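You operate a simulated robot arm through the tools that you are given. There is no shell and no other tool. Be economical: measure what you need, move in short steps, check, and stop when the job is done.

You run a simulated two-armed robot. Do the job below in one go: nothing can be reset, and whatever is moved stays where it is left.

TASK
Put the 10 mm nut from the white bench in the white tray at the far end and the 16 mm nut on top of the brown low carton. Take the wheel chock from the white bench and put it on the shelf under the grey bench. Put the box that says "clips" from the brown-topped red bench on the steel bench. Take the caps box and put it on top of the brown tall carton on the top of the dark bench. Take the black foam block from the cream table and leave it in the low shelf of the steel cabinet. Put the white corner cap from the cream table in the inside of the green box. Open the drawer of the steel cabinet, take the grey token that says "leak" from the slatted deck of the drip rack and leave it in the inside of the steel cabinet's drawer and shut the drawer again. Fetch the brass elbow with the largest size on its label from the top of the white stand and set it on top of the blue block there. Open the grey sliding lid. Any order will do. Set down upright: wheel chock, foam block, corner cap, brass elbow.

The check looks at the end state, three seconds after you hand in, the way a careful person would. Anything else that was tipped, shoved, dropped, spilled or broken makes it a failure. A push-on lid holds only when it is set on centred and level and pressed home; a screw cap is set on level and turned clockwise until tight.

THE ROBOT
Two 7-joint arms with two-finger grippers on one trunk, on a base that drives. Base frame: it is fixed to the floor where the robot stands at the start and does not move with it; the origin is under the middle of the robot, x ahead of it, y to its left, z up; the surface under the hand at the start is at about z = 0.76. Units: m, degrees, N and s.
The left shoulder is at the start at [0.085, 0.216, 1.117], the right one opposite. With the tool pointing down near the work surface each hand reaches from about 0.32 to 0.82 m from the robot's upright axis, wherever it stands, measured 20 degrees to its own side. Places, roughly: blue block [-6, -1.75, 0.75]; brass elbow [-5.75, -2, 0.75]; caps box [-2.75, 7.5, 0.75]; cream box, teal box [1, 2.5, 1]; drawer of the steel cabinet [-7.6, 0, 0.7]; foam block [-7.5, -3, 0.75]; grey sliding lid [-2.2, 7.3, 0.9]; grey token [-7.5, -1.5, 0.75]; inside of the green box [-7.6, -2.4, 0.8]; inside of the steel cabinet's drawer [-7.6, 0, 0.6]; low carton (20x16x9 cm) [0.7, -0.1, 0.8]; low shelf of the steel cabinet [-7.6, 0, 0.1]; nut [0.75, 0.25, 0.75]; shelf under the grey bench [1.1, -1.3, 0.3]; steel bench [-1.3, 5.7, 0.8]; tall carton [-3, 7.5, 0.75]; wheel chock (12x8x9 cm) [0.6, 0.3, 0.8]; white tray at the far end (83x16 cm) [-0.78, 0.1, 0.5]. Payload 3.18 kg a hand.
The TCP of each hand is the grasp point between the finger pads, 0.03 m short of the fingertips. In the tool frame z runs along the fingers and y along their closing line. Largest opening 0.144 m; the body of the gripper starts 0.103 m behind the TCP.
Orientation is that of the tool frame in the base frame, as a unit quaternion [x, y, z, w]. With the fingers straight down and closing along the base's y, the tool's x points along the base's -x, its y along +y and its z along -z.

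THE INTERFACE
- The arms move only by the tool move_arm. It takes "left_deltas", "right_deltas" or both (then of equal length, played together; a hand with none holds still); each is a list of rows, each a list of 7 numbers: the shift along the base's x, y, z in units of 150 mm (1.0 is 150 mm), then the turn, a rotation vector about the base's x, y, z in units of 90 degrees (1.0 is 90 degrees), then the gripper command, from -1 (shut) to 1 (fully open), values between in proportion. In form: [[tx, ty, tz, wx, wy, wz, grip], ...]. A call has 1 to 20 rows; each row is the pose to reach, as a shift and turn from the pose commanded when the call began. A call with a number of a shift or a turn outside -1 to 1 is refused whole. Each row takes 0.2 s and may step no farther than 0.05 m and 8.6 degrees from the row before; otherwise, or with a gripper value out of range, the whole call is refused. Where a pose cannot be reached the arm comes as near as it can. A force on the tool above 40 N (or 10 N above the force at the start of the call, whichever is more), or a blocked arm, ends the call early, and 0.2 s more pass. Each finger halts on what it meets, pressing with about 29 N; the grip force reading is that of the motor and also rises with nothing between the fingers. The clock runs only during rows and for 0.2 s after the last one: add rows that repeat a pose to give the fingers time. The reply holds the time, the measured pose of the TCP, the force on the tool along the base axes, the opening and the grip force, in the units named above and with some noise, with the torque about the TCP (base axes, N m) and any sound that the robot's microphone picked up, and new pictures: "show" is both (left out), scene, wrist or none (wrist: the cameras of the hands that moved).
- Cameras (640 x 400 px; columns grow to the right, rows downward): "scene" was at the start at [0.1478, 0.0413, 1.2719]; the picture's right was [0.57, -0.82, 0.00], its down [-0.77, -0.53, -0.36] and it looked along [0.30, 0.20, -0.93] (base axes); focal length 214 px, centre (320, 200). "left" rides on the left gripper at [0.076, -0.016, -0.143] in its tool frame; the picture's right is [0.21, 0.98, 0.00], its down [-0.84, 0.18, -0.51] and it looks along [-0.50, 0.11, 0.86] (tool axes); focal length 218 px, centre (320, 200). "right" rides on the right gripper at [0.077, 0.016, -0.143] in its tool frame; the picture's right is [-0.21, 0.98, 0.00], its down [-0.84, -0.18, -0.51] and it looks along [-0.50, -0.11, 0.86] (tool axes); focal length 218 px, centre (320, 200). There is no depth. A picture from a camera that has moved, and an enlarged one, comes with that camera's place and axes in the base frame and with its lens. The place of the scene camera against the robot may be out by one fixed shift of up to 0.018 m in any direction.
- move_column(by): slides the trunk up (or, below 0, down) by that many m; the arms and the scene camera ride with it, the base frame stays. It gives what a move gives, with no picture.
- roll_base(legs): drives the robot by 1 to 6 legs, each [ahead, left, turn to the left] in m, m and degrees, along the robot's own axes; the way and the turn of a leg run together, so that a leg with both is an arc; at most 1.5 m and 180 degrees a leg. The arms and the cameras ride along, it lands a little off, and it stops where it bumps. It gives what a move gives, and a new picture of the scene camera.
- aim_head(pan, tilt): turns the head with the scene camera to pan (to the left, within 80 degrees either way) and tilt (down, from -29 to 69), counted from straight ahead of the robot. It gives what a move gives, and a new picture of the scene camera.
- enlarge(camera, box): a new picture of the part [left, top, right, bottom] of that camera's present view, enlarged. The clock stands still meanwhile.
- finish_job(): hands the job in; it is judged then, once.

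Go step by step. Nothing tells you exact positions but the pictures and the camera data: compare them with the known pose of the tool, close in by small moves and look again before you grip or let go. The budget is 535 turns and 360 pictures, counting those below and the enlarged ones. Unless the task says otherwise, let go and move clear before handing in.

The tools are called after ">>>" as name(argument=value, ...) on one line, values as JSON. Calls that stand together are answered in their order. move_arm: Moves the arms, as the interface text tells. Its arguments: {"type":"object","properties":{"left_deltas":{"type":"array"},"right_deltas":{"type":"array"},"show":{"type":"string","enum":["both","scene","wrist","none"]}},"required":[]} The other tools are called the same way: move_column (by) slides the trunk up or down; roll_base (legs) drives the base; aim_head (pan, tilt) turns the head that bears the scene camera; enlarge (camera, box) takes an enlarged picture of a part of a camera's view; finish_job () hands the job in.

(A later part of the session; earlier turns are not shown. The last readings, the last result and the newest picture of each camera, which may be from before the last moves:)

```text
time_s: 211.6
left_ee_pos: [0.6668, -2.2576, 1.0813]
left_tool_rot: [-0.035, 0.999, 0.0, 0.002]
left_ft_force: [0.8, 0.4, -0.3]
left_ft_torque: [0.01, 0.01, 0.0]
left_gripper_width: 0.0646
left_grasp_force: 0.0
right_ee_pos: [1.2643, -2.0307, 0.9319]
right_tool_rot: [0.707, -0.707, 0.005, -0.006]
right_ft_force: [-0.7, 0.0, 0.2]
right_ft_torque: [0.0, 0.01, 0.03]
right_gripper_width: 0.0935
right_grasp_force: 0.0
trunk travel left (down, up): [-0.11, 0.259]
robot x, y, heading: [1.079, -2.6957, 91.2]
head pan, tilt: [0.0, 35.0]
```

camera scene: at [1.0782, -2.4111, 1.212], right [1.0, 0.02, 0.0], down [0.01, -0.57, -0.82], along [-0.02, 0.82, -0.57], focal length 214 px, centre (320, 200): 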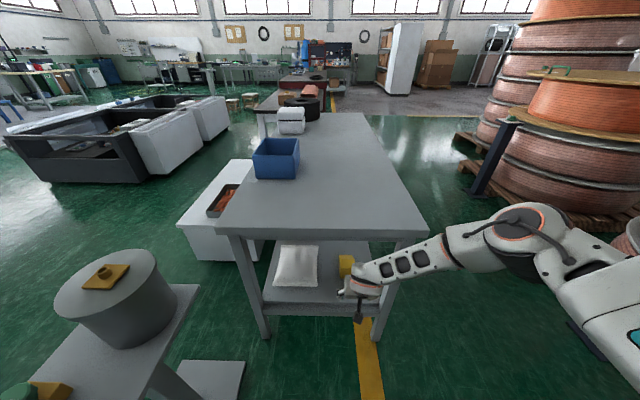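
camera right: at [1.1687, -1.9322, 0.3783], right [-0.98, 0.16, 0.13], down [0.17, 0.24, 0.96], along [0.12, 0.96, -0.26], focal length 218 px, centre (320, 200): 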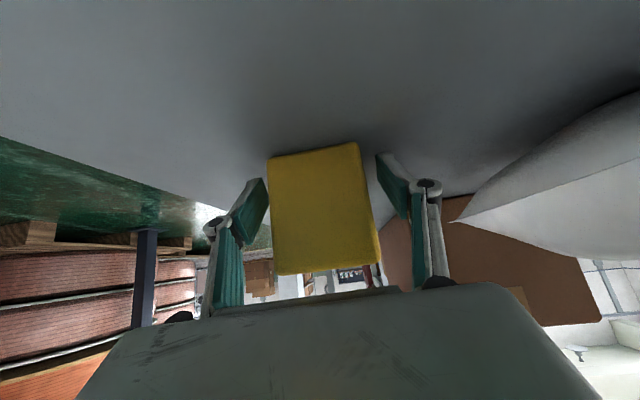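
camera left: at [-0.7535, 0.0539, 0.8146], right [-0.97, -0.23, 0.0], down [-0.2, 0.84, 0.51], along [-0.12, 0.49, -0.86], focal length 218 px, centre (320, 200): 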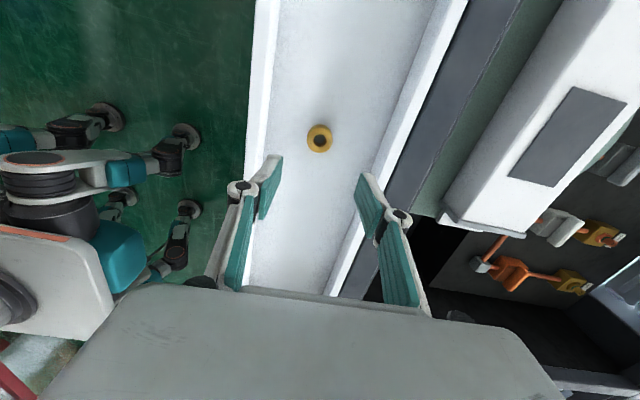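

>>> move_column(by=0.11)

>>> roll_base(legs=[[-0.04, 0, -1], [0, 1.3, 0], [1.5, 0, 0], [1.5, 0, 0], [1.3, 0, 0]])

```text
time_s: 213.1
left_ee_pos: [0.6674, -2.257, 1.1899]
left_tool_rot: [-0.035, 0.999, 0.0, 0.002]
left_ft_force: [0.0, 0.3, 0.3]
left_ft_torque: [-0.05, 0.01, 0.02]
left_gripper_width: 0.0649
left_grasp_force: 0.0
right_ee_pos: [1.2645, -2.031, 1.0388]
right_tool_rot: [-0.707, 0.707, -0.006, 0.007]
right_ft_force: [0.6, 0.9, -1.2]
right_ft_torque: [-0.03, -0.02, -0.01]
right_gripper_width: 0.0934
right_grasp_force: 0.0
trunk travel left (down, up): [-0.22, 0.149]
robot x, y, heading: [1.0753, -2.6945, 91.0]
head pan, tilt: [0.0, 35.0]
```

```text
time_s: 245.0
left_ee_pos: [-0.7418, 1.9245, 1.191]
left_tool_rot: [-0.041, 0.999, 0.001, 0.003]
left_ft_force: [0.5, -0.2, -0.4]
left_ft_torque: [-0.01, 0.0, 0.01]
left_gripper_width: 0.065
left_grasp_force: 0.0
right_ee_pos: [-0.145, 2.1573, 1.0411]
right_tool_rot: [0.711, -0.704, 0.005, -0.007]
right_ft_force: [-0.6, 0.2, 0.6]
right_ft_torque: [0.01, 0.01, -0.02]
right_gripper_width: 0.0936
right_grasp_force: 0.0
trunk travel left (down, up): [-0.22, 0.149]
robot x, y, heading: [-0.3223, 1.4964, 91.8]
head pan, tilt: [0.0, 35.0]
camera scene: at [-0.3244, 1.668, 1.3366], right [1.0, 0.03, 0.0], down [0.02, -0.57, -0.82], along [-0.03, 0.82, -0.57], focal length 214 px, centre (320, 200)
```

scene: 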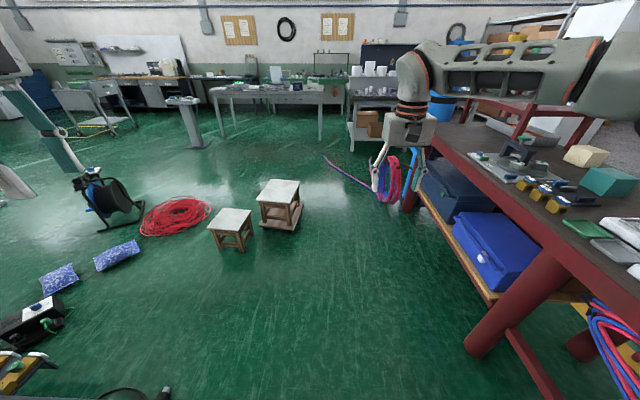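

The red bench with a cream and a teal box is on the right. Drive up and face it.

>>> roll_base(legs=[[0.85, 0, 0], [0, 0, -92]])

>>> aim_head(pan=0, tilt=30)

```text
time_s: 253.4
left_ee_pos: [0.0939, 2.7279, 1.1898]
left_tool_rot: [0.691, 0.723, 0.0, 0.002]
left_ft_force: [0.4, 0.2, 0.7]
left_ft_torque: [0.01, 0.02, 0.03]
left_gripper_width: 0.0648
left_grasp_force: 0.1
right_ee_pos: [0.304, 2.1215, 1.0407]
right_tool_rot: [0.013, 1.0, -0.008, 0.003]
right_ft_force: [-0.9, 0.4, 0.4]
right_ft_torque: [0.01, -0.01, -0.01]
right_gripper_width: 0.0937
right_grasp_force: 0.1
trunk travel left (down, up): [-0.22, 0.149]
robot x, y, heading: [-0.3547, 2.3291, -0.2]
head pan, tilt: [0.0, 35.0]
camera scene: at [-0.1811, 2.3361, 1.3366], right [-0.01, -1.0, 0.0], down [-0.57, 0.0, -0.82], along [0.82, -0.01, -0.57], focal length 214 px, centre (320, 200)
```

scene: 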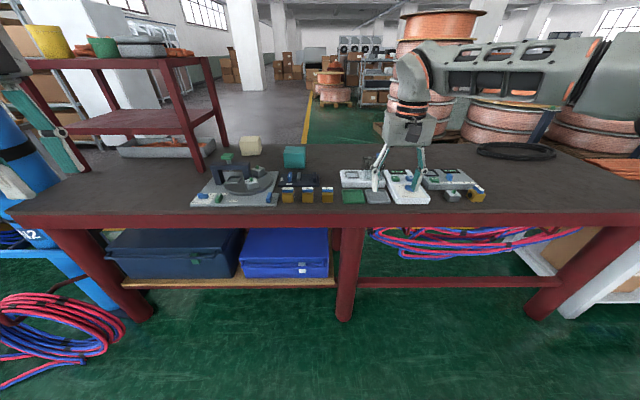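

```text
time_s: 254.1
left_ee_pos: [0.0938, 2.7278, 1.19]
left_tool_rot: [0.691, 0.723, -0.001, 0.002]
left_ft_force: [-0.2, -0.2, -0.2]
left_ft_torque: [-0.01, -0.01, -0.02]
left_gripper_width: 0.065
left_grasp_force: 0.0
right_ee_pos: [0.3042, 2.1239, 1.041]
right_tool_rot: [0.013, 1.0, -0.008, 0.001]
right_ft_force: [-0.3, -0.1, -0.2]
right_ft_torque: [0.03, -0.03, -0.01]
right_gripper_width: 0.0937
right_grasp_force: 0.1
trunk travel left (down, up): [-0.22, 0.149]
robot x, y, heading: [-0.35, 2.3271, -0.6]
head pan, tilt: [0.0, 30.0]
camera scene: at [-0.1788, 2.3363, 1.3444], right [-0.01, -1.0, 0.0], down [-0.5, 0.0, -0.87], along [0.87, -0.01, -0.5], focal length 214 px, centre (320, 200)
```

scene: 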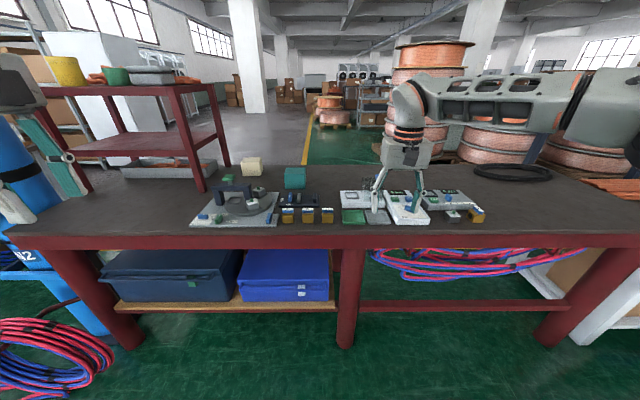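

>>> enlarge(camera="scene", box=[216, 145, 326, 215])

```text
5.71 times, centred on (271, 180) of scene
camera zoom: at [-0.1788, 2.3363, 1.3444], right [-0.01, -1.0, 0.0], down [-0.5, 0.0, -0.87], along [0.87, -0.01, -0.5], focal length 1226 px, centre (600, 314)
```

zoom: 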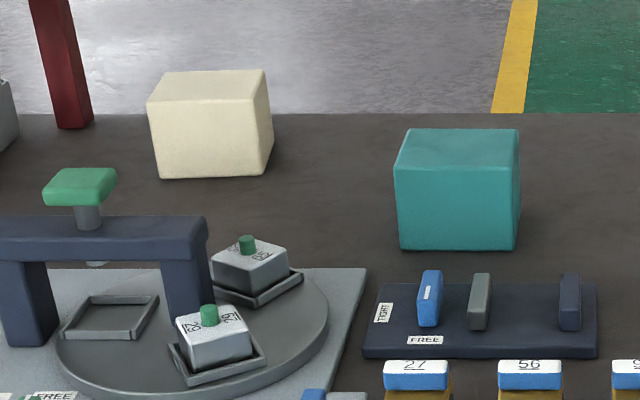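

No labels face this way. I'll strafe left to look at the +y faces of both boxes.

>>> roll_base(legs=[[0.15, 0.75, 0]])

>>> aim_head(pan=-22, tilt=28)

>>> enlarge(camera="scene", box=[240, 130, 400, 230])

```text
time_s: 261.1
left_ee_pos: [0.2481, 3.4883, 1.1905]
left_tool_rot: [0.691, 0.723, 0.0, 0.002]
left_ft_force: [0.1, -0.5, -1.4]
left_ft_torque: [-0.01, -0.01, 0.0]
left_gripper_width: 0.0647
left_grasp_force: 0.0
right_ee_pos: [0.4598, 2.8835, 1.0415]
right_tool_rot: [0.013, 1.0, -0.008, 0.003]
right_ft_force: [0.5, -0.1, -0.3]
right_ft_torque: [-0.03, 0.01, 0.01]
right_gripper_width: 0.0938
right_grasp_force: 0.0
trunk travel left (down, up): [-0.22, 0.149]
robot x, y, heading: [-0.2013, 3.0803, -0.1]
head pan, tilt: [0.0, 30.0]
camera scene: at [-0.0234, 3.0956, 1.3444], right [0.0, -1.0, 0.0], down [-0.5, 0.0, -0.87], along [0.87, 0.0, -0.5], focal length 214 px, centre (320, 200)
```

scene: 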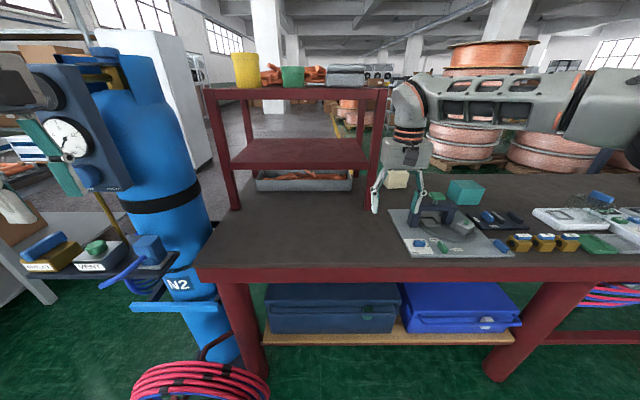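

```text
time_s: 262.0
left_ee_pos: [0.2501, 3.4871, 1.1899]
left_tool_rot: [0.691, 0.722, -0.001, 0.002]
left_ft_force: [0.9, 0.3, 0.0]
left_ft_torque: [0.0, 0.03, 0.0]
left_gripper_width: 0.0647
left_grasp_force: 0.0
right_ee_pos: [0.4604, 2.8819, 1.0413]
right_tool_rot: [0.013, 1.0, -0.008, 0.001]
right_ft_force: [0.5, 0.2, 0.1]
right_ft_torque: [-0.01, 0.0, 0.03]
right_gripper_width: 0.0937
right_grasp_force: 0.1
trunk travel left (down, up): [-0.22, 0.149]
robot x, y, heading: [-0.1991, 3.0833, -0.4]
head pan, tilt: [-22.0, 28.0]
camera scene: at [-0.0295, 3.0615, 1.3476], right [-0.38, -0.93, 0.0], down [-0.43, 0.18, -0.88], along [0.82, -0.33, -0.47], focal length 214 px, centre (320, 200)
```

scene: 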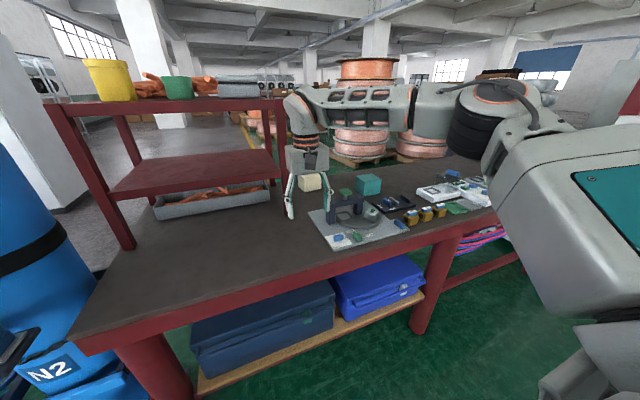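

```text
4.00 times, centred on (320, 180) of scene
camera zoom: at [-0.0295, 3.0615, 1.3476], right [-0.38, -0.93, 0.0], down [-0.43, 0.18, -0.88], along [0.82, -0.33, -0.47], focal length 858 px, centre (320, 280)
```

zoom: 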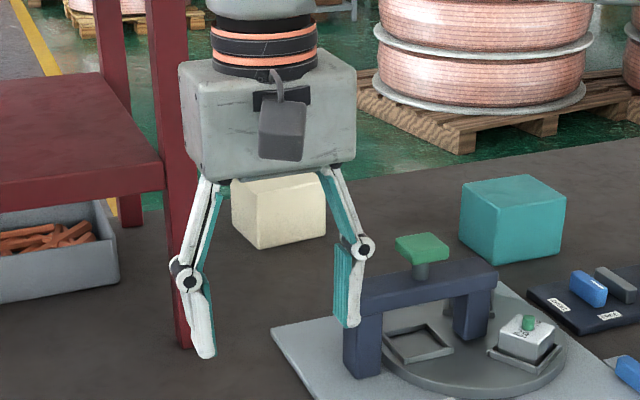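

The labels must be on the far side. I'll check for a way round the north end of the red bench.

>>> aim_head(pan=50, tilt=15)

```text
time_s: 263.4
left_ee_pos: [0.2494, 3.487, 1.1909]
left_tool_rot: [0.691, 0.722, -0.001, 0.002]
left_ft_force: [0.7, 0.1, -0.7]
left_ft_torque: [0.0, 0.02, -0.01]
left_gripper_width: 0.0647
left_grasp_force: 0.1
right_ee_pos: [0.46, 2.8824, 1.0415]
right_tool_rot: [0.012, 1.0, -0.008, 0.002]
right_ft_force: [0.5, -0.5, 0.1]
right_ft_torque: [0.03, 0.01, 0.0]
right_gripper_width: 0.0933
right_grasp_force: 0.1
trunk travel left (down, up): [-0.22, 0.149]
robot x, y, heading: [-0.2039, 3.0848, -0.2]
head pan, tilt: [50.0, 15.0]
camera scene: at [-0.0535, 3.1672, 1.3686], right [0.76, -0.65, 0.0], down [-0.17, -0.2, -0.97], along [0.62, 0.74, -0.26], focal length 214 px, centre (320, 200)
```

scene: 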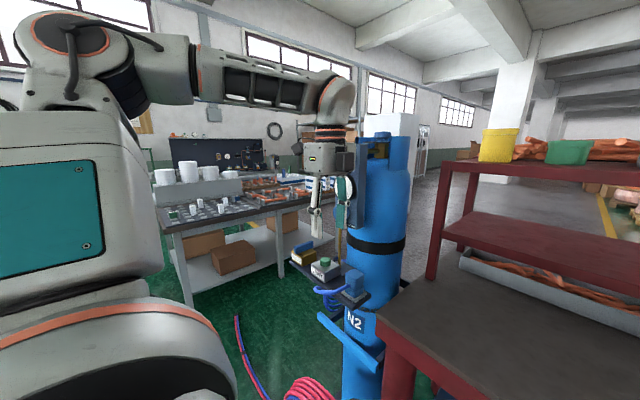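

The way north is cluttered. Instead I'll come close to the bench and use a wrist camera, stretched over the boxes and turned back, to read the far faces.

>>> move_column(by=0.1)

>>> roll_base(legs=[[0, -0.73, 0], [0.32, 0, 0]])

>>> aim_head(pan=0, tilt=40)

```text
time_s: 264.8
left_ee_pos: [0.2501, 3.4879, 1.2902]
left_tool_rot: [0.691, 0.722, -0.001, 0.001]
left_ft_force: [0.9, -0.8, 0.1]
left_ft_torque: [0.02, -0.02, 0.02]
left_gripper_width: 0.0647
left_grasp_force: 0.1
right_ee_pos: [0.4468, 2.8823, 1.1974]
right_tool_rot: [0.014, 0.999, -0.008, 0.047]
right_ft_force: [0.2, 0.2, 0.3]
right_ft_torque: [0.0, 0.0, -0.01]
right_gripper_width: 0.0937
right_grasp_force: 0.0
trunk travel left (down, up): [-0.32, 0.049]
robot x, y, heading: [-0.1997, 3.0857, -0.1]
head pan, tilt: [50.0, 15.0]
```

```text
time_s: 273.4
left_ee_pos: [0.5622, 2.7361, 1.2907]
left_tool_rot: [0.693, 0.721, -0.001, 0.002]
left_ft_force: [0.9, -0.4, -0.7]
left_ft_torque: [-0.01, 0.0, -0.01]
left_gripper_width: 0.0646
left_grasp_force: 0.1
right_ee_pos: [0.7567, 2.1303, 1.1975]
right_tool_rot: [0.017, 0.999, -0.008, 0.047]
right_ft_force: [-0.4, -0.1, -0.1]
right_ft_torque: [0.04, 0.02, -0.01]
right_gripper_width: 0.0938
right_grasp_force: 0.1
trunk travel left (down, up): [-0.32, 0.049]
robot x, y, heading: [0.1094, 2.3409, -0.7]
head pan, tilt: [50.0, 15.0]
camera scene: at [0.2184, 2.4192, 1.4715], right [0.76, -0.65, 0.0], down [-0.17, -0.2, -0.97], along [0.63, 0.73, -0.26], focal length 214 px, centre (320, 200)
```

scene: 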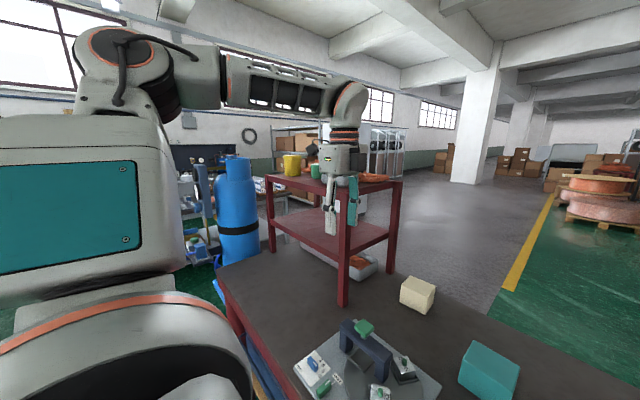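

```text
time_s: 274.6
left_ee_pos: [0.5617, 2.7367, 1.2904]
left_tool_rot: [0.693, 0.721, 0.0, 0.002]
left_ft_force: [-0.9, -0.6, 0.1]
left_ft_torque: [-0.01, -0.01, -0.02]
left_gripper_width: 0.0648
left_grasp_force: 0.1
right_ee_pos: [0.7564, 2.1293, 1.1967]
right_tool_rot: [0.017, 0.999, -0.008, 0.048]
right_ft_force: [-0.1, -0.1, 0.0]
right_ft_torque: [-0.01, 0.0, 0.01]
right_gripper_width: 0.0934
right_grasp_force: 0.1
trunk travel left (down, up): [-0.32, 0.049]
robot x, y, heading: [0.113, 2.337, -0.6]
head pan, tilt: [0.0, 40.0]
camera scene: at [0.2419, 2.3474, 1.432], right [-0.01, -1.0, 0.0], down [-0.64, 0.01, -0.77], along [0.77, -0.01, -0.64], focal length 214 px, centre (320, 200)
```

scene: 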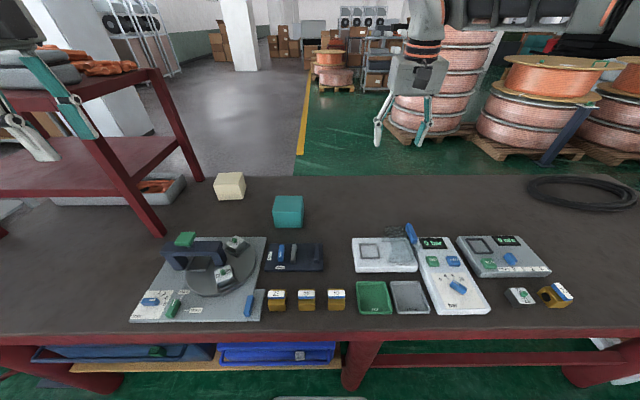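

Clear view now. I'll take the right hand around with yaw about -135° beyond the teal box to see its far face.

>>> move_arm(right_deltas=[[0.1, 0.05, 0, 0, 0, -0.09, 0.3], [0.2, 0.1, 0, 0, 0, -0.18, 0.3], [0.3, 0.15, 0, 0, 0, -0.27, 0.3], [0.4, 0.2, 0, 0, 0, -0.36, 0.3], [0.5, 0.25, 0, 0, 0, -0.45, 0.3], [0.6, 0.3, 0, 0, 0, -0.54, 0.3], [0.7, 0.4, 0, 0, 0, -0.63, 0.3], [0.8, 0.5, 0, 0, 0, -0.72, 0.3], [0.9, 0.6, 0, 0, 0, -0.81, 0.3], [1, 0.7, 0, 0, 0, -0.9, 0.3], [1, 0.8, 0, 0, 0, -0.99, 0.3]], show="none")

>>> move_arm(right_deltas=[[0.1, 0.2, -0.1, 0, 0, -0.09, 0.3], [0.2, 0.4, -0.2, 0, 0, -0.18, 0.3], [0.35, 0.6, -0.3, 0, 0, -0.27, 0.3], [0.5, 0.8, -0.4, 0, 0, -0.36, 0.3], [0.6, 1, -0.5, 0, 0, -0.45, 0.3], [0.7, 1, -0.6, 0, 0, -0.5, 0.3]], show="wrist")

```text
time_s: 277.0
left_ee_pos: [0.5647, 2.7335, 1.2913]
left_tool_rot: [0.694, 0.72, 0.0, 0.001]
left_ft_force: [1.1, 0.8, 0.3]
left_ft_torque: [0.06, 0.01, 0.02]
left_gripper_width: 0.065
left_grasp_force: 0.1
right_ee_pos: [0.7716, 2.2627, 1.1826]
right_tool_rot: [0.703, 0.709, -0.05, 0.036]
right_ft_force: [-0.2, -0.3, -1.6]
right_ft_torque: [0.01, 0.06, 0.0]
right_gripper_width: 0.0936
right_grasp_force: 0.1
right hand out of reach, approached as far as the arm can: row 6, 7, 8, 9, 10, 11
trunk travel left (down, up): [-0.32, 0.049]
robot x, y, heading: [0.1096, 2.3392, -1.0]
head pan, tilt: [0.0, 40.0]
```

```text
time_s: 278.4
left_ee_pos: [0.5648, 2.7366, 1.2889]
left_tool_rot: [0.694, 0.72, -0.002, 0.001]
left_ft_force: [0.3, -0.2, -0.5]
left_ft_torque: [0.03, 0.02, -0.01]
left_gripper_width: 0.0649
left_grasp_force: 0.0
right_ee_pos: [0.8154, 2.1848, 1.083]
right_tool_rot: [0.927, 0.328, -0.068, 0.168]
right_ft_force: [-0.1, 0.5, -1.3]
right_ft_torque: [-0.12, 0.02, 0.0]
right_gripper_width: 0.0938
right_grasp_force: 0.1
right hand out of reach, approached as far as the arm can: row 1, 2, 3, 4, 5, 6
trunk travel left (down, up): [-0.32, 0.049]
robot x, y, heading: [0.1101, 2.3373, -0.7]
head pan, tilt: [0.0, 40.0]
stopped in row 6 (right hand): the arm was blocked; the commanded pose is now the measured one
camera right: at [0.8866, 2.2679, 1.2029], right [0.45, -0.84, 0.31], down [-0.76, -0.18, 0.63], along [-0.47, -0.52, -0.72], focal length 218 px, centre (320, 200)
```

right: 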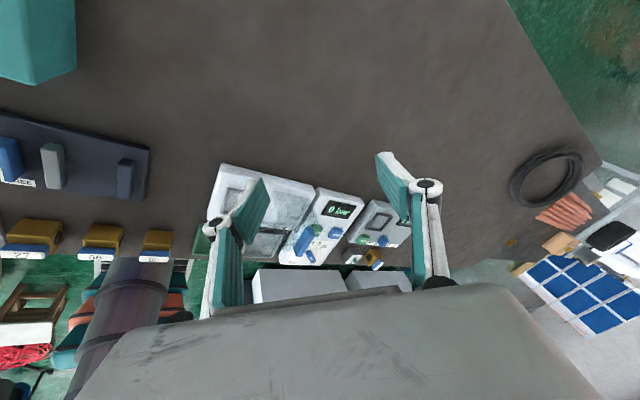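

Teal's -y face is blank as well, and the arm can't reach farther from here. I'll level the right hand and tuck it, then lower the trunk for reach and pick up the teal box to inspect it.

>>> move_arm(right_deltas=[[-0.2, -0.1, 0.2, 0.08, 0, 0, 0.3], [-0.4, -0.2, 0.4, 0.16, 0, 0, 0.3], [-0.6, -0.3, 0.6, 0.232, -0.01, 0, 0.3], [-0.8, -0.4, 0.8, 0.232, -0.01, 0, 0.3], [-1, -0.5, 1, 0.232, -0.01, 0, 0.3]], show="none")

>>> move_arm(right_deltas=[[-0.1, -0.1, 0.1, 0, 0, 0.09, 0.3], [-0.2, -0.2, 0.2, 0, 0, 0.18, 0.3], [-0.3, -0.3, 0.2, 0, 0, 0.27, 0.3], [-0.3, -0.3, 0.2, 0, 0, 0.36, 0.3], [-0.3, -0.3, 0.2, 0, 0, 0.45, 0.3], [-0.3, -0.3, 0.2, 0, 0, 0.54, 0.3]], show="none")

```text
time_s: 279.6
left_ee_pos: [0.5602, 2.7377, 1.2909]
left_tool_rot: [0.693, 0.721, -0.001, 0.003]
left_ft_force: [-0.3, 0.1, -0.2]
left_ft_torque: [-0.04, -0.08, 0.01]
left_gripper_width: 0.0649
left_grasp_force: 0.1
right_ee_pos: [0.6605, 2.1206, 1.2365]
right_tool_rot: [0.941, 0.338, 0.005, -0.001]
right_ft_force: [-0.1, 0.0, 0.1]
right_ft_torque: [0.0, -0.05, 0.0]
right_gripper_width: 0.0937
right_grasp_force: 0.0
trunk travel left (down, up): [-0.32, 0.049]
robot x, y, heading: [0.1096, 2.3402, -0.9]
head pan, tilt: [0.0, 40.0]
```

```text
time_s: 281.0
left_ee_pos: [0.5624, 2.7358, 1.2901]
left_tool_rot: [0.694, 0.72, -0.002, 0.001]
left_ft_force: [-0.4, -0.9, -0.1]
left_ft_torque: [-0.01, 0.04, 0.02]
left_gripper_width: 0.0647
left_grasp_force: 0.0
right_ee_pos: [0.6159, 2.0748, 1.2658]
right_tool_rot: [0.717, 0.697, 0.003, -0.003]
right_ft_force: [0.8, 0.2, 0.0]
right_ft_torque: [-0.01, -0.02, 0.03]
right_gripper_width: 0.0934
right_grasp_force: 0.1
trunk travel left (down, up): [-0.32, 0.049]
robot x, y, heading: [0.1093, 2.3402, -0.7]
head pan, tilt: [0.0, 40.0]
```

>>> move_column(by=-0.25)

>>> move_arm(left_deltas=[[0.25, -0.05, 0.05, 0, 0, -0.07, -0.1], [0.5, -0.1, 0.1, 0, 0, -0.14, -0.1], [0.75, -0.15, 0.15, 0, 0, -0.21, -0.1], [1, -0.2, 0.2, 0, 0, -0.28, -0.1]], show="none")

>>> move_arm(left_deltas=[[0.25, -0.1, 0, 0, 0, -0.07, -0.1], [0.5, -0.2, 0, 0, 0, -0.14, -0.1], [0.75, -0.3, 0, 0, 0, -0.21, -0.1], [1, -0.4, 0, 0, 0, -0.28, -0.1]], show="wrist")

```text
time_s: 283.6
left_ee_pos: [0.5608, 2.7368, 1.041]
left_tool_rot: [0.693, 0.721, -0.001, 0.003]
left_ft_force: [-0.1, -0.2, 0.8]
left_ft_torque: [-0.01, 0.0, -0.01]
left_gripper_width: 0.0646
left_grasp_force: 0.0
right_ee_pos: [0.615, 2.0743, 1.0166]
right_tool_rot: [0.718, 0.696, 0.004, -0.002]
right_ft_force: [-0.7, 0.7, 1.1]
right_ft_torque: [-0.01, -0.05, 0.0]
right_gripper_width: 0.0937
right_grasp_force: 0.0
trunk travel left (down, up): [-0.07, 0.299]
robot x, y, heading: [0.1108, 2.3409, -0.8]
head pan, tilt: [0.0, 40.0]
```

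```text
time_s: 284.6
left_ee_pos: [0.7163, 2.7028, 1.0681]
left_tool_rot: [0.834, 0.552, -0.003, 0.001]
left_ft_force: [0.7, -0.4, 0.3]
left_ft_torque: [0.01, 0.02, 0.02]
left_gripper_width: 0.0649
left_grasp_force: 0.1
right_ee_pos: [0.6171, 2.0731, 1.0144]
right_tool_rot: [0.718, 0.696, 0.002, -0.003]
right_ft_force: [0.5, 0.0, -0.5]
right_ft_torque: [0.02, 0.04, -0.03]
right_gripper_width: 0.0935
right_grasp_force: 0.1
trunk travel left (down, up): [-0.07, 0.299]
robot x, y, heading: [0.1119, 2.3427, -0.9]
head pan, tilt: [0.0, 40.0]
```

```text
time_s: 285.6
left_ee_pos: [0.8227, 2.6633, 1.0587]
left_tool_rot: [0.93, 0.368, 0.001, 0.004]
left_ft_force: [-1.2, -0.8, 1.2]
left_ft_torque: [0.02, -0.11, 0.02]
left_gripper_width: 0.0648
left_grasp_force: 0.2
left hand out of reach, approached as far as the arm can: row 3, 4
right_ee_pos: [0.6142, 2.0743, 1.0191]
right_tool_rot: [0.718, 0.696, 0.006, 0.0]
right_ft_force: [-0.1, -0.8, 0.4]
right_ft_torque: [-0.02, -0.11, -0.01]
right_gripper_width: 0.0934
right_grasp_force: 0.0
trunk travel left (down, up): [-0.07, 0.299]
robot x, y, heading: [0.1093, 2.3381, -0.7]
head pan, tilt: [0.0, 40.0]
camera left: at [0.8675, 2.7283, 1.2019], right [0.82, -0.57, 0.01], down [-0.49, -0.71, 0.51], along [-0.28, -0.42, -0.86], focal length 218 px, centre (320, 200)
```

left: 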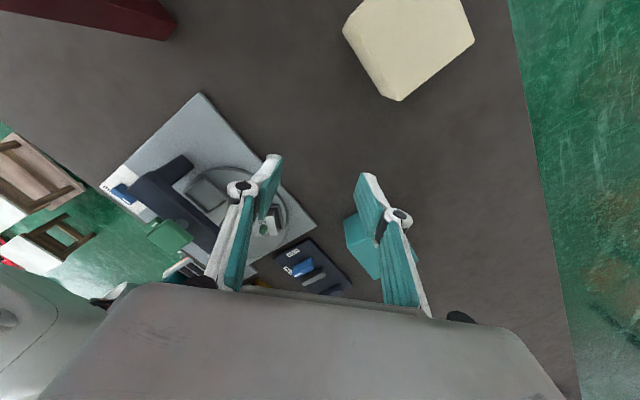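

I'll grasp the teal box with the left hand at yaw 0 (so its far face stays free), after shifting the base right.

>>> move_arm(left_deltas=[[-0.2, 0.1, 0.05, 0, 0, 0.09, 0.3], [-0.4, 0.2, 0.1, 0, 0, 0.18, 0.5], [-0.6, 0.3, 0.1, 0, 0, 0.27, 0.9], [-0.8, 0.4, 0.1, 0, 0, 0.36, 0.9], [-1, 0.5, 0.1, 0, 0, 0.45, 0.9], [-1, 0.5, 0.1, 0, 0, 0.54, 0.9], [-1, 0.5, 0.1, 0, 0, 0.63, 0.9], [-1, 0.5, 0.1, 0, 0, 0.72, 0.9], [-1, 0.5, 0.1, 0, 0, 0.81, 0.9], [-1, 0.5, 0.1, 0, 0, 0.9, 0.9], [-1, 0.5, 0.1, 0, 0, 0.99, 0.9]], show="none")

>>> move_arm(left_deltas=[[0, 0, 0, 0, 0, 0.09, 0.9], [0, 0, 0, 0, 0, 0.18, 0.9], [0, 0, 0, 0, 0, 0.27, 0.9], [0, 0, 0, 0, 0, 0.36, 0.9], [0, 0, 0, 0, 0, 0.45, 0.9], [0, 0, 0, 0, 0, 0.53, 0.9]], show="none")

>>> roll_base(legs=[[0, -0.25, 0]])

```text
time_s: 288.0
left_ee_pos: [0.6747, 2.7397, 1.0714]
left_tool_rot: [0.415, 0.91, 0.0, 0.002]
left_ft_force: [0.0, 1.1, -0.4]
left_ft_torque: [-0.01, 0.02, 0.01]
left_gripper_width: 0.1367
left_grasp_force: 0.0
right_ee_pos: [0.6161, 2.0747, 1.016]
right_tool_rot: [0.718, 0.696, 0.003, -0.003]
right_ft_force: [0.0, 0.7, 0.3]
right_ft_torque: [0.01, 0.02, 0.03]
right_gripper_width: 0.0936
right_grasp_force: 0.0
trunk travel left (down, up): [-0.07, 0.299]
robot x, y, heading: [0.1102, 2.3424, -0.6]
head pan, tilt: [0.0, 40.0]
```

```text
time_s: 289.4
left_ee_pos: [0.6754, 2.7389, 1.0704]
left_tool_rot: [0.012, 1.0, 0.0, 0.002]
left_ft_force: [0.0, 0.2, -0.2]
left_ft_torque: [0.0, 0.01, -0.03]
left_gripper_width: 0.1367
left_grasp_force: 0.0
right_ee_pos: [0.6171, 2.0756, 1.0152]
right_tool_rot: [0.718, 0.696, 0.003, -0.003]
right_ft_force: [0.5, -0.6, -0.1]
right_ft_torque: [0.0, -0.02, -0.02]
right_gripper_width: 0.0938
right_grasp_force: 0.0
trunk travel left (down, up): [-0.07, 0.299]
robot x, y, heading: [0.109, 2.3411, -1.1]
head pan, tilt: [0.0, 40.0]
```

```text
time_s: 292.2
left_ee_pos: [0.6717, 2.4875, 1.0703]
left_tool_rot: [0.011, 1.0, 0.0, 0.001]
left_ft_force: [-0.5, 0.7, 0.4]
left_ft_torque: [-0.01, 0.0, -0.05]
left_gripper_width: 0.1368
left_grasp_force: 0.1
right_ee_pos: [0.6135, 1.8233, 1.0161]
right_tool_rot: [0.718, 0.696, 0.004, -0.003]
right_ft_force: [0.1, 0.1, -0.7]
right_ft_torque: [0.01, -0.02, -0.02]
right_gripper_width: 0.0937
right_grasp_force: 0.0
trunk travel left (down, up): [-0.07, 0.299]
robot x, y, heading: [0.1041, 2.088, -0.7]
head pan, tilt: [0.0, 40.0]
camera scene: at [0.4289, 2.0927, 1.1524], right [-0.01, -1.0, 0.0], down [-0.64, 0.01, -0.77], along [0.77, -0.01, -0.64], focal length 214 px, centre (320, 200)
```

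scene: 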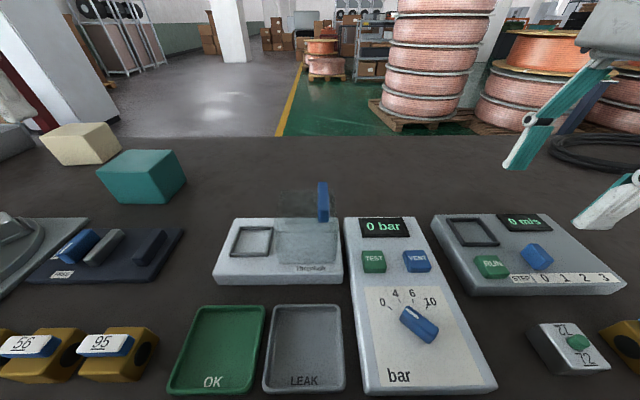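

Triangulating: bench top is about z 0.86, teal box centre (0.80, 2.45), cream box (0.97, 2.72). Bring the left hand over the teal box.

>>> move_arm(left_deltas=[[0.2, -0.08, 0, 0, 0, 0, 0.95], [0.4, -0.16, 0, 0, 0, 0, 0.95], [0.6, -0.25, 0, 0, 0, 0, 0.95], [0.8, -0.25, 0, 0, 0, 0, 0.95]], show="wrist")

```text
time_s: 293.2
left_ee_pos: [0.7926, 2.4519, 1.0681]
left_tool_rot: [0.012, 1.0, 0.001, 0.0]
left_ft_force: [0.8, -0.1, 0.2]
left_ft_torque: [-0.04, 0.05, -0.01]
left_gripper_width: 0.1403
left_grasp_force: 0.1
right_ee_pos: [0.6157, 1.8227, 1.0145]
right_tool_rot: [0.718, 0.696, 0.002, -0.004]
right_ft_force: [1.0, 0.1, -0.5]
right_ft_torque: [-0.02, 0.05, 0.03]
right_gripper_width: 0.0935
right_grasp_force: 0.1
trunk travel left (down, up): [-0.07, 0.299]
robot x, y, heading: [0.1072, 2.0885, -0.9]
head pan, tilt: [0.0, 40.0]
camera left: at [0.7171, 2.437, 1.2109], right [-0.19, 0.98, 0.0], down [0.85, 0.16, 0.51], along [0.5, 0.09, -0.86], focal length 218 px, centre (320, 200)
```

left: 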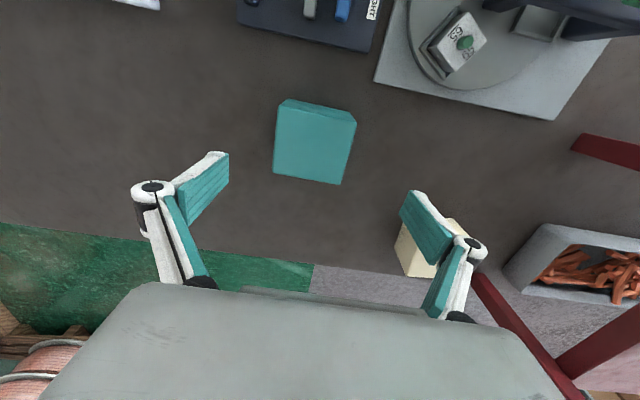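

>>> move_arm(left_deltas=[[0.02, -0.06, -0.25, 0, 0, 0.01, 0.7], [0.02, -0.06, -0.5, 0, 0, 0.015, 0.7], [0.02, -0.06, -0.75, 0, 0, 0.015, 0.7], [0.02, -0.06, -0.97, 0, 0, 0.015, 0.7]], show="wrist")

```text
time_s: 294.2
left_ee_pos: [0.8016, 2.454, 0.9335]
left_tool_rot: [0.001, 1.0, -0.001, -0.001]
left_ft_force: [-0.2, 0.1, 0.1]
left_ft_torque: [-0.02, 0.04, -0.02]
left_gripper_width: 0.1222
left_grasp_force: 0.1
left hand out of reach, approached as far as the arm can: row 4
right_ee_pos: [0.6147, 1.8247, 1.0147]
right_tool_rot: [0.718, 0.696, 0.003, -0.004]
right_ft_force: [0.1, 0.6, -0.1]
right_ft_torque: [0.0, 0.0, -0.06]
right_gripper_width: 0.0937
right_grasp_force: 0.0
trunk travel left (down, up): [-0.07, 0.299]
robot x, y, heading: [0.1064, 2.0835, -0.7]
head pan, tilt: [0.0, 40.0]
camera left: at [0.7262, 2.4375, 1.0756], right [-0.21, 0.98, 0.0], down [0.84, 0.18, 0.51], along [0.5, 0.1, -0.86], focal length 218 px, centre (320, 200)
```

left: 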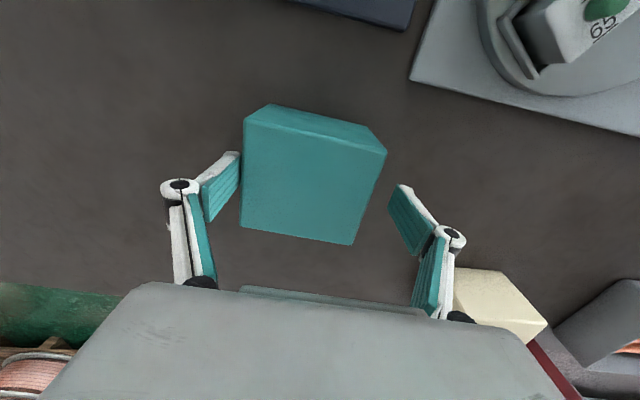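

>>> move_arm(left_deltas=[[-0.03, -0.07, 0, 0, 0, -0.02, 0.7], [-0.03, -0.07, 0, 0, 0, -0.02, 0.7]], show="none")

>>> move_column(by=-0.03)

```text
time_s: 294.8
left_ee_pos: [0.7984, 2.4428, 0.9337]
left_tool_rot: [0.018, 1.0, -0.002, -0.001]
left_ft_force: [-0.5, -0.9, 0.0]
left_ft_torque: [0.01, 0.02, 0.0]
left_gripper_width: 0.1226
left_grasp_force: 0.0
left hand out of reach, approached as far as the arm can: row 1
right_ee_pos: [0.6147, 1.8231, 1.0148]
right_tool_rot: [0.717, 0.697, 0.002, -0.004]
right_ft_force: [-0.2, 0.3, -0.3]
right_ft_torque: [-0.01, -0.02, 0.02]
right_gripper_width: 0.0939
right_grasp_force: 0.1
trunk travel left (down, up): [-0.07, 0.299]
robot x, y, heading: [0.1063, 2.0863, -0.7]
head pan, tilt: [0.0, 40.0]
```

```text
time_s: 295.4
left_ee_pos: [0.8033, 2.4456, 0.8745]
left_tool_rot: [0.015, 0.999, -0.001, -0.034]
left_ft_force: [8.3, 7.0, 25.3]
left_ft_torque: [1.51, -0.81, -0.29]
left_gripper_width: 0.1006
left_grasp_force: 44.7
right_ee_pos: [0.6141, 1.8242, 0.9892]
right_tool_rot: [0.717, 0.697, -0.002, -0.006]
right_ft_force: [-2.0, 0.0, 2.0]
right_ft_torque: [-0.03, -0.16, -0.01]
right_gripper_width: 0.0936
right_grasp_force: 0.1
trunk travel left (down, up): [-0.047, 0.323]
robot x, y, heading: [0.1054, 2.0845, -0.8]
head pan, tilt: [0.0, 40.0]
stopped: the force on the tool passed its limit at 80 N (the readings are from after the stop); the commanded pose is now the measured one
```

The tips touched the bench. Lift slightly and look.

>>> move_arm(left_deltas=[[0, 0, 0.06, 0, 0.02, 0, 0.7], [-0.02, 0, 0.12, 0, 0.043, 0, 0.7]], show="both")

```text
time_s: 296.0
left_ee_pos: [0.8003, 2.4423, 0.8798]
left_tool_rot: [0.014, 0.997, -0.001, -0.081]
left_ft_force: [0.9, -0.3, -0.1]
left_ft_torque: [0.01, -0.01, -0.01]
left_gripper_width: 0.1224
left_grasp_force: 0.0
right_ee_pos: [0.6182, 1.823, 0.983]
right_tool_rot: [0.717, 0.697, -0.006, -0.011]
right_ft_force: [0.0, 0.0, -0.1]
right_ft_torque: [0.03, 0.04, -0.01]
right_gripper_width: 0.0935
right_grasp_force: 0.1
trunk travel left (down, up): [-0.047, 0.323]
robot x, y, heading: [0.1061, 2.0867, -0.7]
head pan, tilt: [0.0, 40.0]
camera scene: at [0.4522, 2.0926, 1.1205], right [-0.01, -1.0, 0.0], down [-0.64, 0.01, -0.77], along [0.77, -0.01, -0.64], focal length 214 px, centre (320, 200)
camera left: at [0.748, 2.4287, 1.0345], right [-0.18, 0.98, 0.03], down [0.92, 0.16, 0.36], along [0.35, 0.09, -0.93], focal length 218 px, centre (320, 200)
```

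scene: 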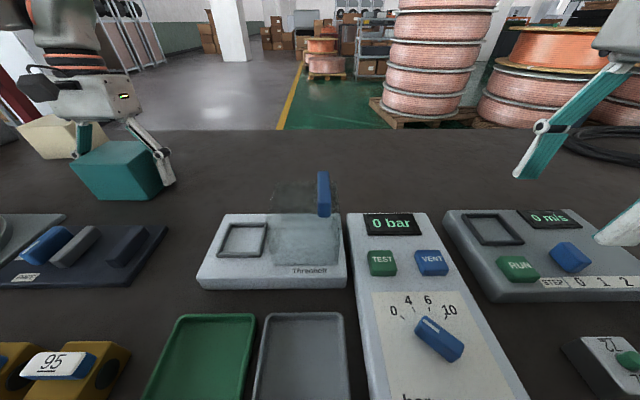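
left: 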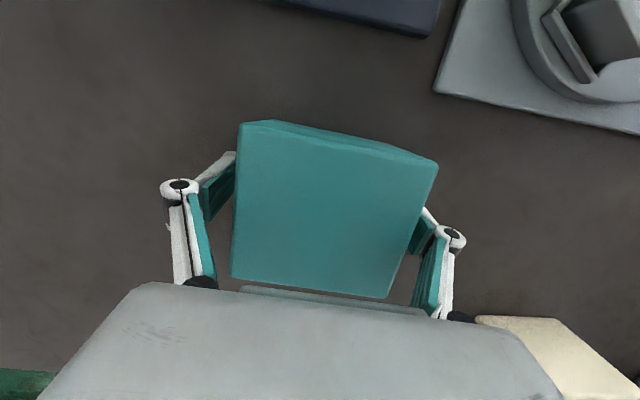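

>>> move_arm(left_deltas=[[0, 0, 0.03, 0, -0.05, 0, 0.7], [0, 0, 0.03, 0, -0.1, 0, 0.7], [0, 0, 0.03, 0, -0.103, 0, 0.3], [0, 0, 0.03, 0, -0.103, 0, 0.0], [0, 0, 0.03, 0, -0.103, 0, 0.0], [0, 0, 0.03, 0, -0.103, 0, 0.0]], show="none")

```text
time_s: 297.4
left_ee_pos: [0.8062, 2.4557, 0.8954]
left_tool_rot: [0.016, 1.0, -0.003, 0.0]
left_ft_force: [-3.2, -0.9, 8.3]
left_ft_torque: [0.11, 0.6, 0.11]
left_gripper_width: 0.0997
left_grasp_force: 28.9
left hand out of reach, approached as far as the arm can: row 2, 3, 4, 5, 6
right_ee_pos: [0.6161, 1.8229, 0.9846]
right_tool_rot: [0.717, 0.697, -0.005, -0.01]
right_ft_force: [0.5, -0.4, -0.1]
right_ft_torque: [-0.03, -0.01, 0.01]
right_gripper_width: 0.0934
right_grasp_force: 0.0
trunk travel left (down, up): [-0.047, 0.323]
robot x, y, heading: [0.1068, 2.0849, -0.6]
head pan, tilt: [0.0, 40.0]
```

Gripped. Lift and pull toward the robot, then turn to expose the far face.

>>> move_arm(left_deltas=[[0, 0.03, 0.25, 0, 0, 0, 0], [-0.1, 0.06, 0.5, 0, 0, 0, 0], [-0.3, 0.1, 0.75, 0, 0, 0, 0], [-0.5, 0.2, 0.9, 0, 0, 0, 0], [-0.7, 0.3, 1, 0, 0, 0, 0]], show="none")

>>> move_arm(left_deltas=[[-0.1, 0.03, 0, 0, 0, -0.09, 0], [-0.2, 0.06, 0, 0, 0, -0.18, 0], [-0.3, 0.1, 0, 0, 0, -0.27, 0], [-0.3, 0.2, 0.1, 0, 0, -0.36, 0], [-0.3, 0.3, 0.1, 0, 0, -0.45, 0], [-0.3, 0.3, 0.1, 0, 0, -0.54, 0], [-0.3, 0.3, 0.1, 0, 0, -0.63, 0], [-0.3, 0.3, 0.1, 0, 0, -0.72, 0], [-0.3, 0.3, 0.1, 0, 0, -0.81, 0], [-0.3, 0.3, 0.1, 0, 0, -0.9, 0], [-0.3, 0.3, 0.1, 0, 0, -0.99, 0]], show="scene")

```text
time_s: 298.6
left_ee_pos: [0.6999, 2.4994, 1.0442]
left_tool_rot: [0.014, 1.0, -0.002, 0.001]
left_ft_force: [-1.5, 0.0, -2.2]
left_ft_torque: [-0.04, 0.01, 0.02]
left_gripper_width: 0.0994
left_grasp_force: 29.4
right_ee_pos: [0.6176, 1.8239, 0.9856]
right_tool_rot: [0.717, 0.697, -0.005, -0.009]
right_ft_force: [-0.5, -0.7, 0.5]
right_ft_torque: [-0.01, -0.03, 0.01]
right_gripper_width: 0.0936
right_grasp_force: 0.1
trunk travel left (down, up): [-0.047, 0.323]
robot x, y, heading: [0.1051, 2.0849, -0.7]
head pan, tilt: [0.0, 40.0]
```

```text
time_s: 301.0
left_ee_pos: [0.6571, 2.5447, 1.0595]
left_tool_rot: [0.713, 0.702, -0.001, -0.001]
left_ft_force: [-0.4, 0.1, -1.8]
left_ft_torque: [0.01, 0.01, -0.01]
left_gripper_width: 0.0996
left_grasp_force: 29.1
right_ee_pos: [0.6189, 1.8231, 0.9846]
right_tool_rot: [0.717, 0.696, -0.005, -0.01]
right_ft_force: [-0.6, 0.6, 0.5]
right_ft_torque: [-0.01, -0.01, 0.0]
right_gripper_width: 0.0938
right_grasp_force: 0.1
trunk travel left (down, up): [-0.047, 0.323]
robot x, y, heading: [0.1077, 2.0853, -0.5]
head pan, tilt: [0.0, 40.0]
camera scene: at [0.4521, 2.093, 1.1209], right [-0.01, -1.0, 0.0], down [-0.64, 0.01, -0.77], along [0.77, -0.01, -0.64], focal length 214 px, centre (320, 200)
```

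scene: 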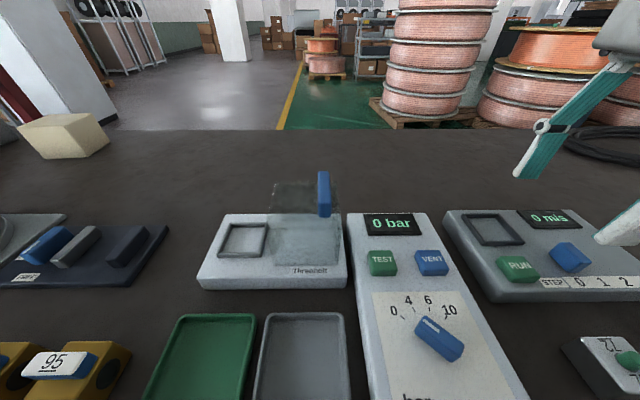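

The box is out of view to the left; look there.

>>> aim_head(pan=60, tilt=25)

```text
time_s: 302.3
left_ee_pos: [0.6572, 2.5444, 1.0587]
left_tool_rot: [0.711, 0.703, -0.002, -0.001]
left_ft_force: [0.4, -0.8, -2.2]
left_ft_torque: [0.04, 0.0, -0.02]
left_gripper_width: 0.0995
left_grasp_force: 29.1
right_ee_pos: [0.6166, 1.8241, 0.9853]
right_tool_rot: [0.717, 0.697, -0.004, -0.009]
right_ft_force: [0.4, 0.0, 0.9]
right_ft_torque: [0.01, -0.02, 0.01]
right_gripper_width: 0.0936
right_grasp_force: 0.1
trunk travel left (down, up): [-0.047, 0.323]
robot x, y, heading: [0.1107, 2.085, -0.7]
head pan, tilt: [60.0, 25.0]
camera scene: at [0.4141, 2.1732, 1.1442], right [0.86, -0.51, 0.0], down [-0.22, -0.36, -0.91], along [0.46, 0.78, -0.42], focal length 214 px, centre (320, 200)
```

scene: 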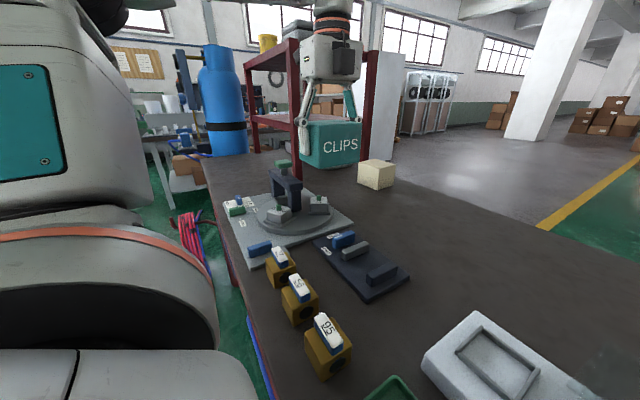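

The teal box is CLIPS. Now carry it to the steel bench: back away and turn north.

>>> roll_base(legs=[[-0.35, 0, 0], [0, 0, 90]])

>>> aim_head(pan=0, tilt=25)

```text
time_s: 308.4
left_ee_pos: [-0.6996, 2.6444, 1.059]
left_tool_rot: [0.008, 1.0, -0.001, 0.0]
left_ft_force: [0.6, -0.6, -3.7]
left_ft_torque: [0.0, -0.04, 0.02]
left_gripper_width: 0.0994
left_grasp_force: 28.5
right_ee_pos: [0.0208, 2.6016, 0.9852]
right_tool_rot: [0.018, 1.0, -0.011, -0.003]
right_ft_force: [0.0, 0.3, 0.4]
right_ft_torque: [0.02, -0.02, 0.01]
right_gripper_width: 0.0935
right_grasp_force: 0.1
trunk travel left (down, up): [-0.047, 0.323]
robot x, y, heading: [-0.2412, 2.0957, 89.4]
head pan, tilt: [60.0, 25.0]
camera scene: at [-0.3139, 2.4025, 1.1442], right [0.51, 0.86, 0.0], down [0.36, -0.22, -0.91], along [-0.78, 0.47, -0.42], focal length 214 px, centre (320, 200)
```

scene: 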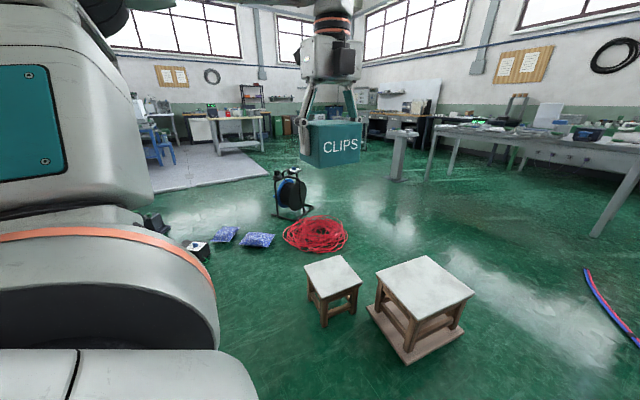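

```text
time_s: 309.7
left_ee_pos: [-0.6999, 2.6425, 1.059]
left_tool_rot: [0.008, 1.0, -0.001, 0.001]
left_ft_force: [0.1, 0.6, -2.7]
left_ft_torque: [-0.01, -0.02, -0.02]
left_gripper_width: 0.0994
left_grasp_force: 28.5
right_ee_pos: [0.0221, 2.6024, 0.9841]
right_tool_rot: [0.018, 1.0, -0.01, -0.004]
right_ft_force: [-0.9, -0.3, -0.5]
right_ft_torque: [0.01, -0.01, -0.02]
right_gripper_width: 0.0933
right_grasp_force: 0.1
trunk travel left (down, up): [-0.047, 0.323]
robot x, y, heading: [-0.2444, 2.0914, 89.3]
head pan, tilt: [0.0, 25.0]
camera scene: at [-0.2334, 2.4473, 1.1442], right [1.0, -0.01, 0.0], down [-0.01, -0.42, -0.91], along [0.01, 0.91, -0.42], focal length 214 px, centre (320, 200)
```

scene: 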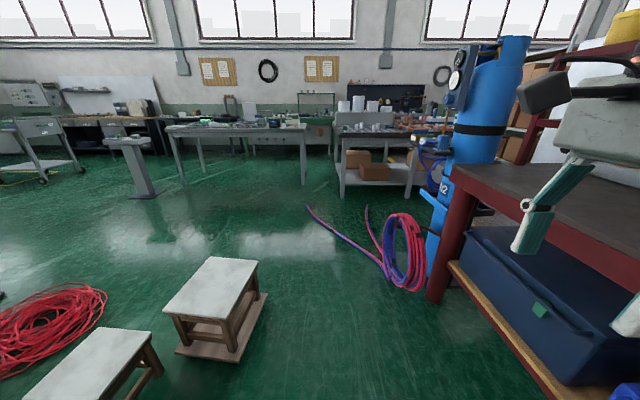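

Lane found between the stool and the hose. Drive through toward the steel bench.

>>> roll_base(legs=[[1.2, -0.05, 0], [0.55, 0.27, 0], [0.55, 0.5, 0]])

```text
time_s: 316.0
left_ee_pos: [-0.6526, 3.8286, 1.057]
left_tool_rot: [0.001, 1.0, -0.002, 0.002]
left_ft_force: [0.0, -0.7, -2.2]
left_ft_torque: [-0.02, -0.04, -0.01]
left_gripper_width: 0.0993
left_grasp_force: 28.8
right_ee_pos: [0.07, 3.7971, 0.9859]
right_tool_rot: [0.008, 1.0, -0.009, -0.002]
right_ft_force: [0.4, -0.7, -0.7]
right_ft_torque: [0.01, -0.01, 0.03]
right_gripper_width: 0.0938
right_grasp_force: 0.0
trunk travel left (down, up): [-0.047, 0.323]
robot x, y, heading: [-0.1862, 3.285, 89.9]
head pan, tilt: [0.0, 25.0]
stopped in leg 2: the robot was blocked; the commanded pose is now the measured one
camera scene: at [-0.1828, 3.6392, 1.1446], right [1.0, 0.0, 0.0], down [0.0, -0.42, -0.91], along [0.0, 0.91, -0.42], focal length 214 px, centre (320, 200)
```

scene: 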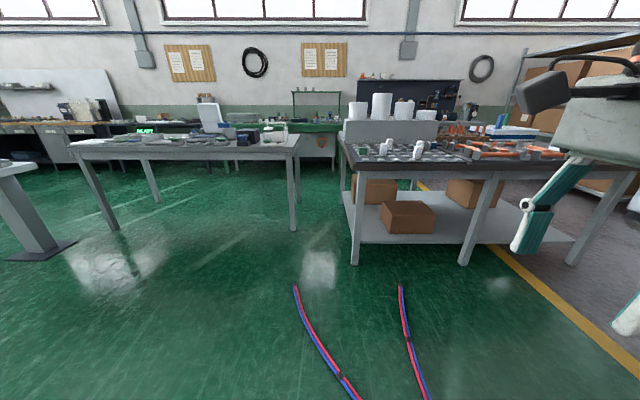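

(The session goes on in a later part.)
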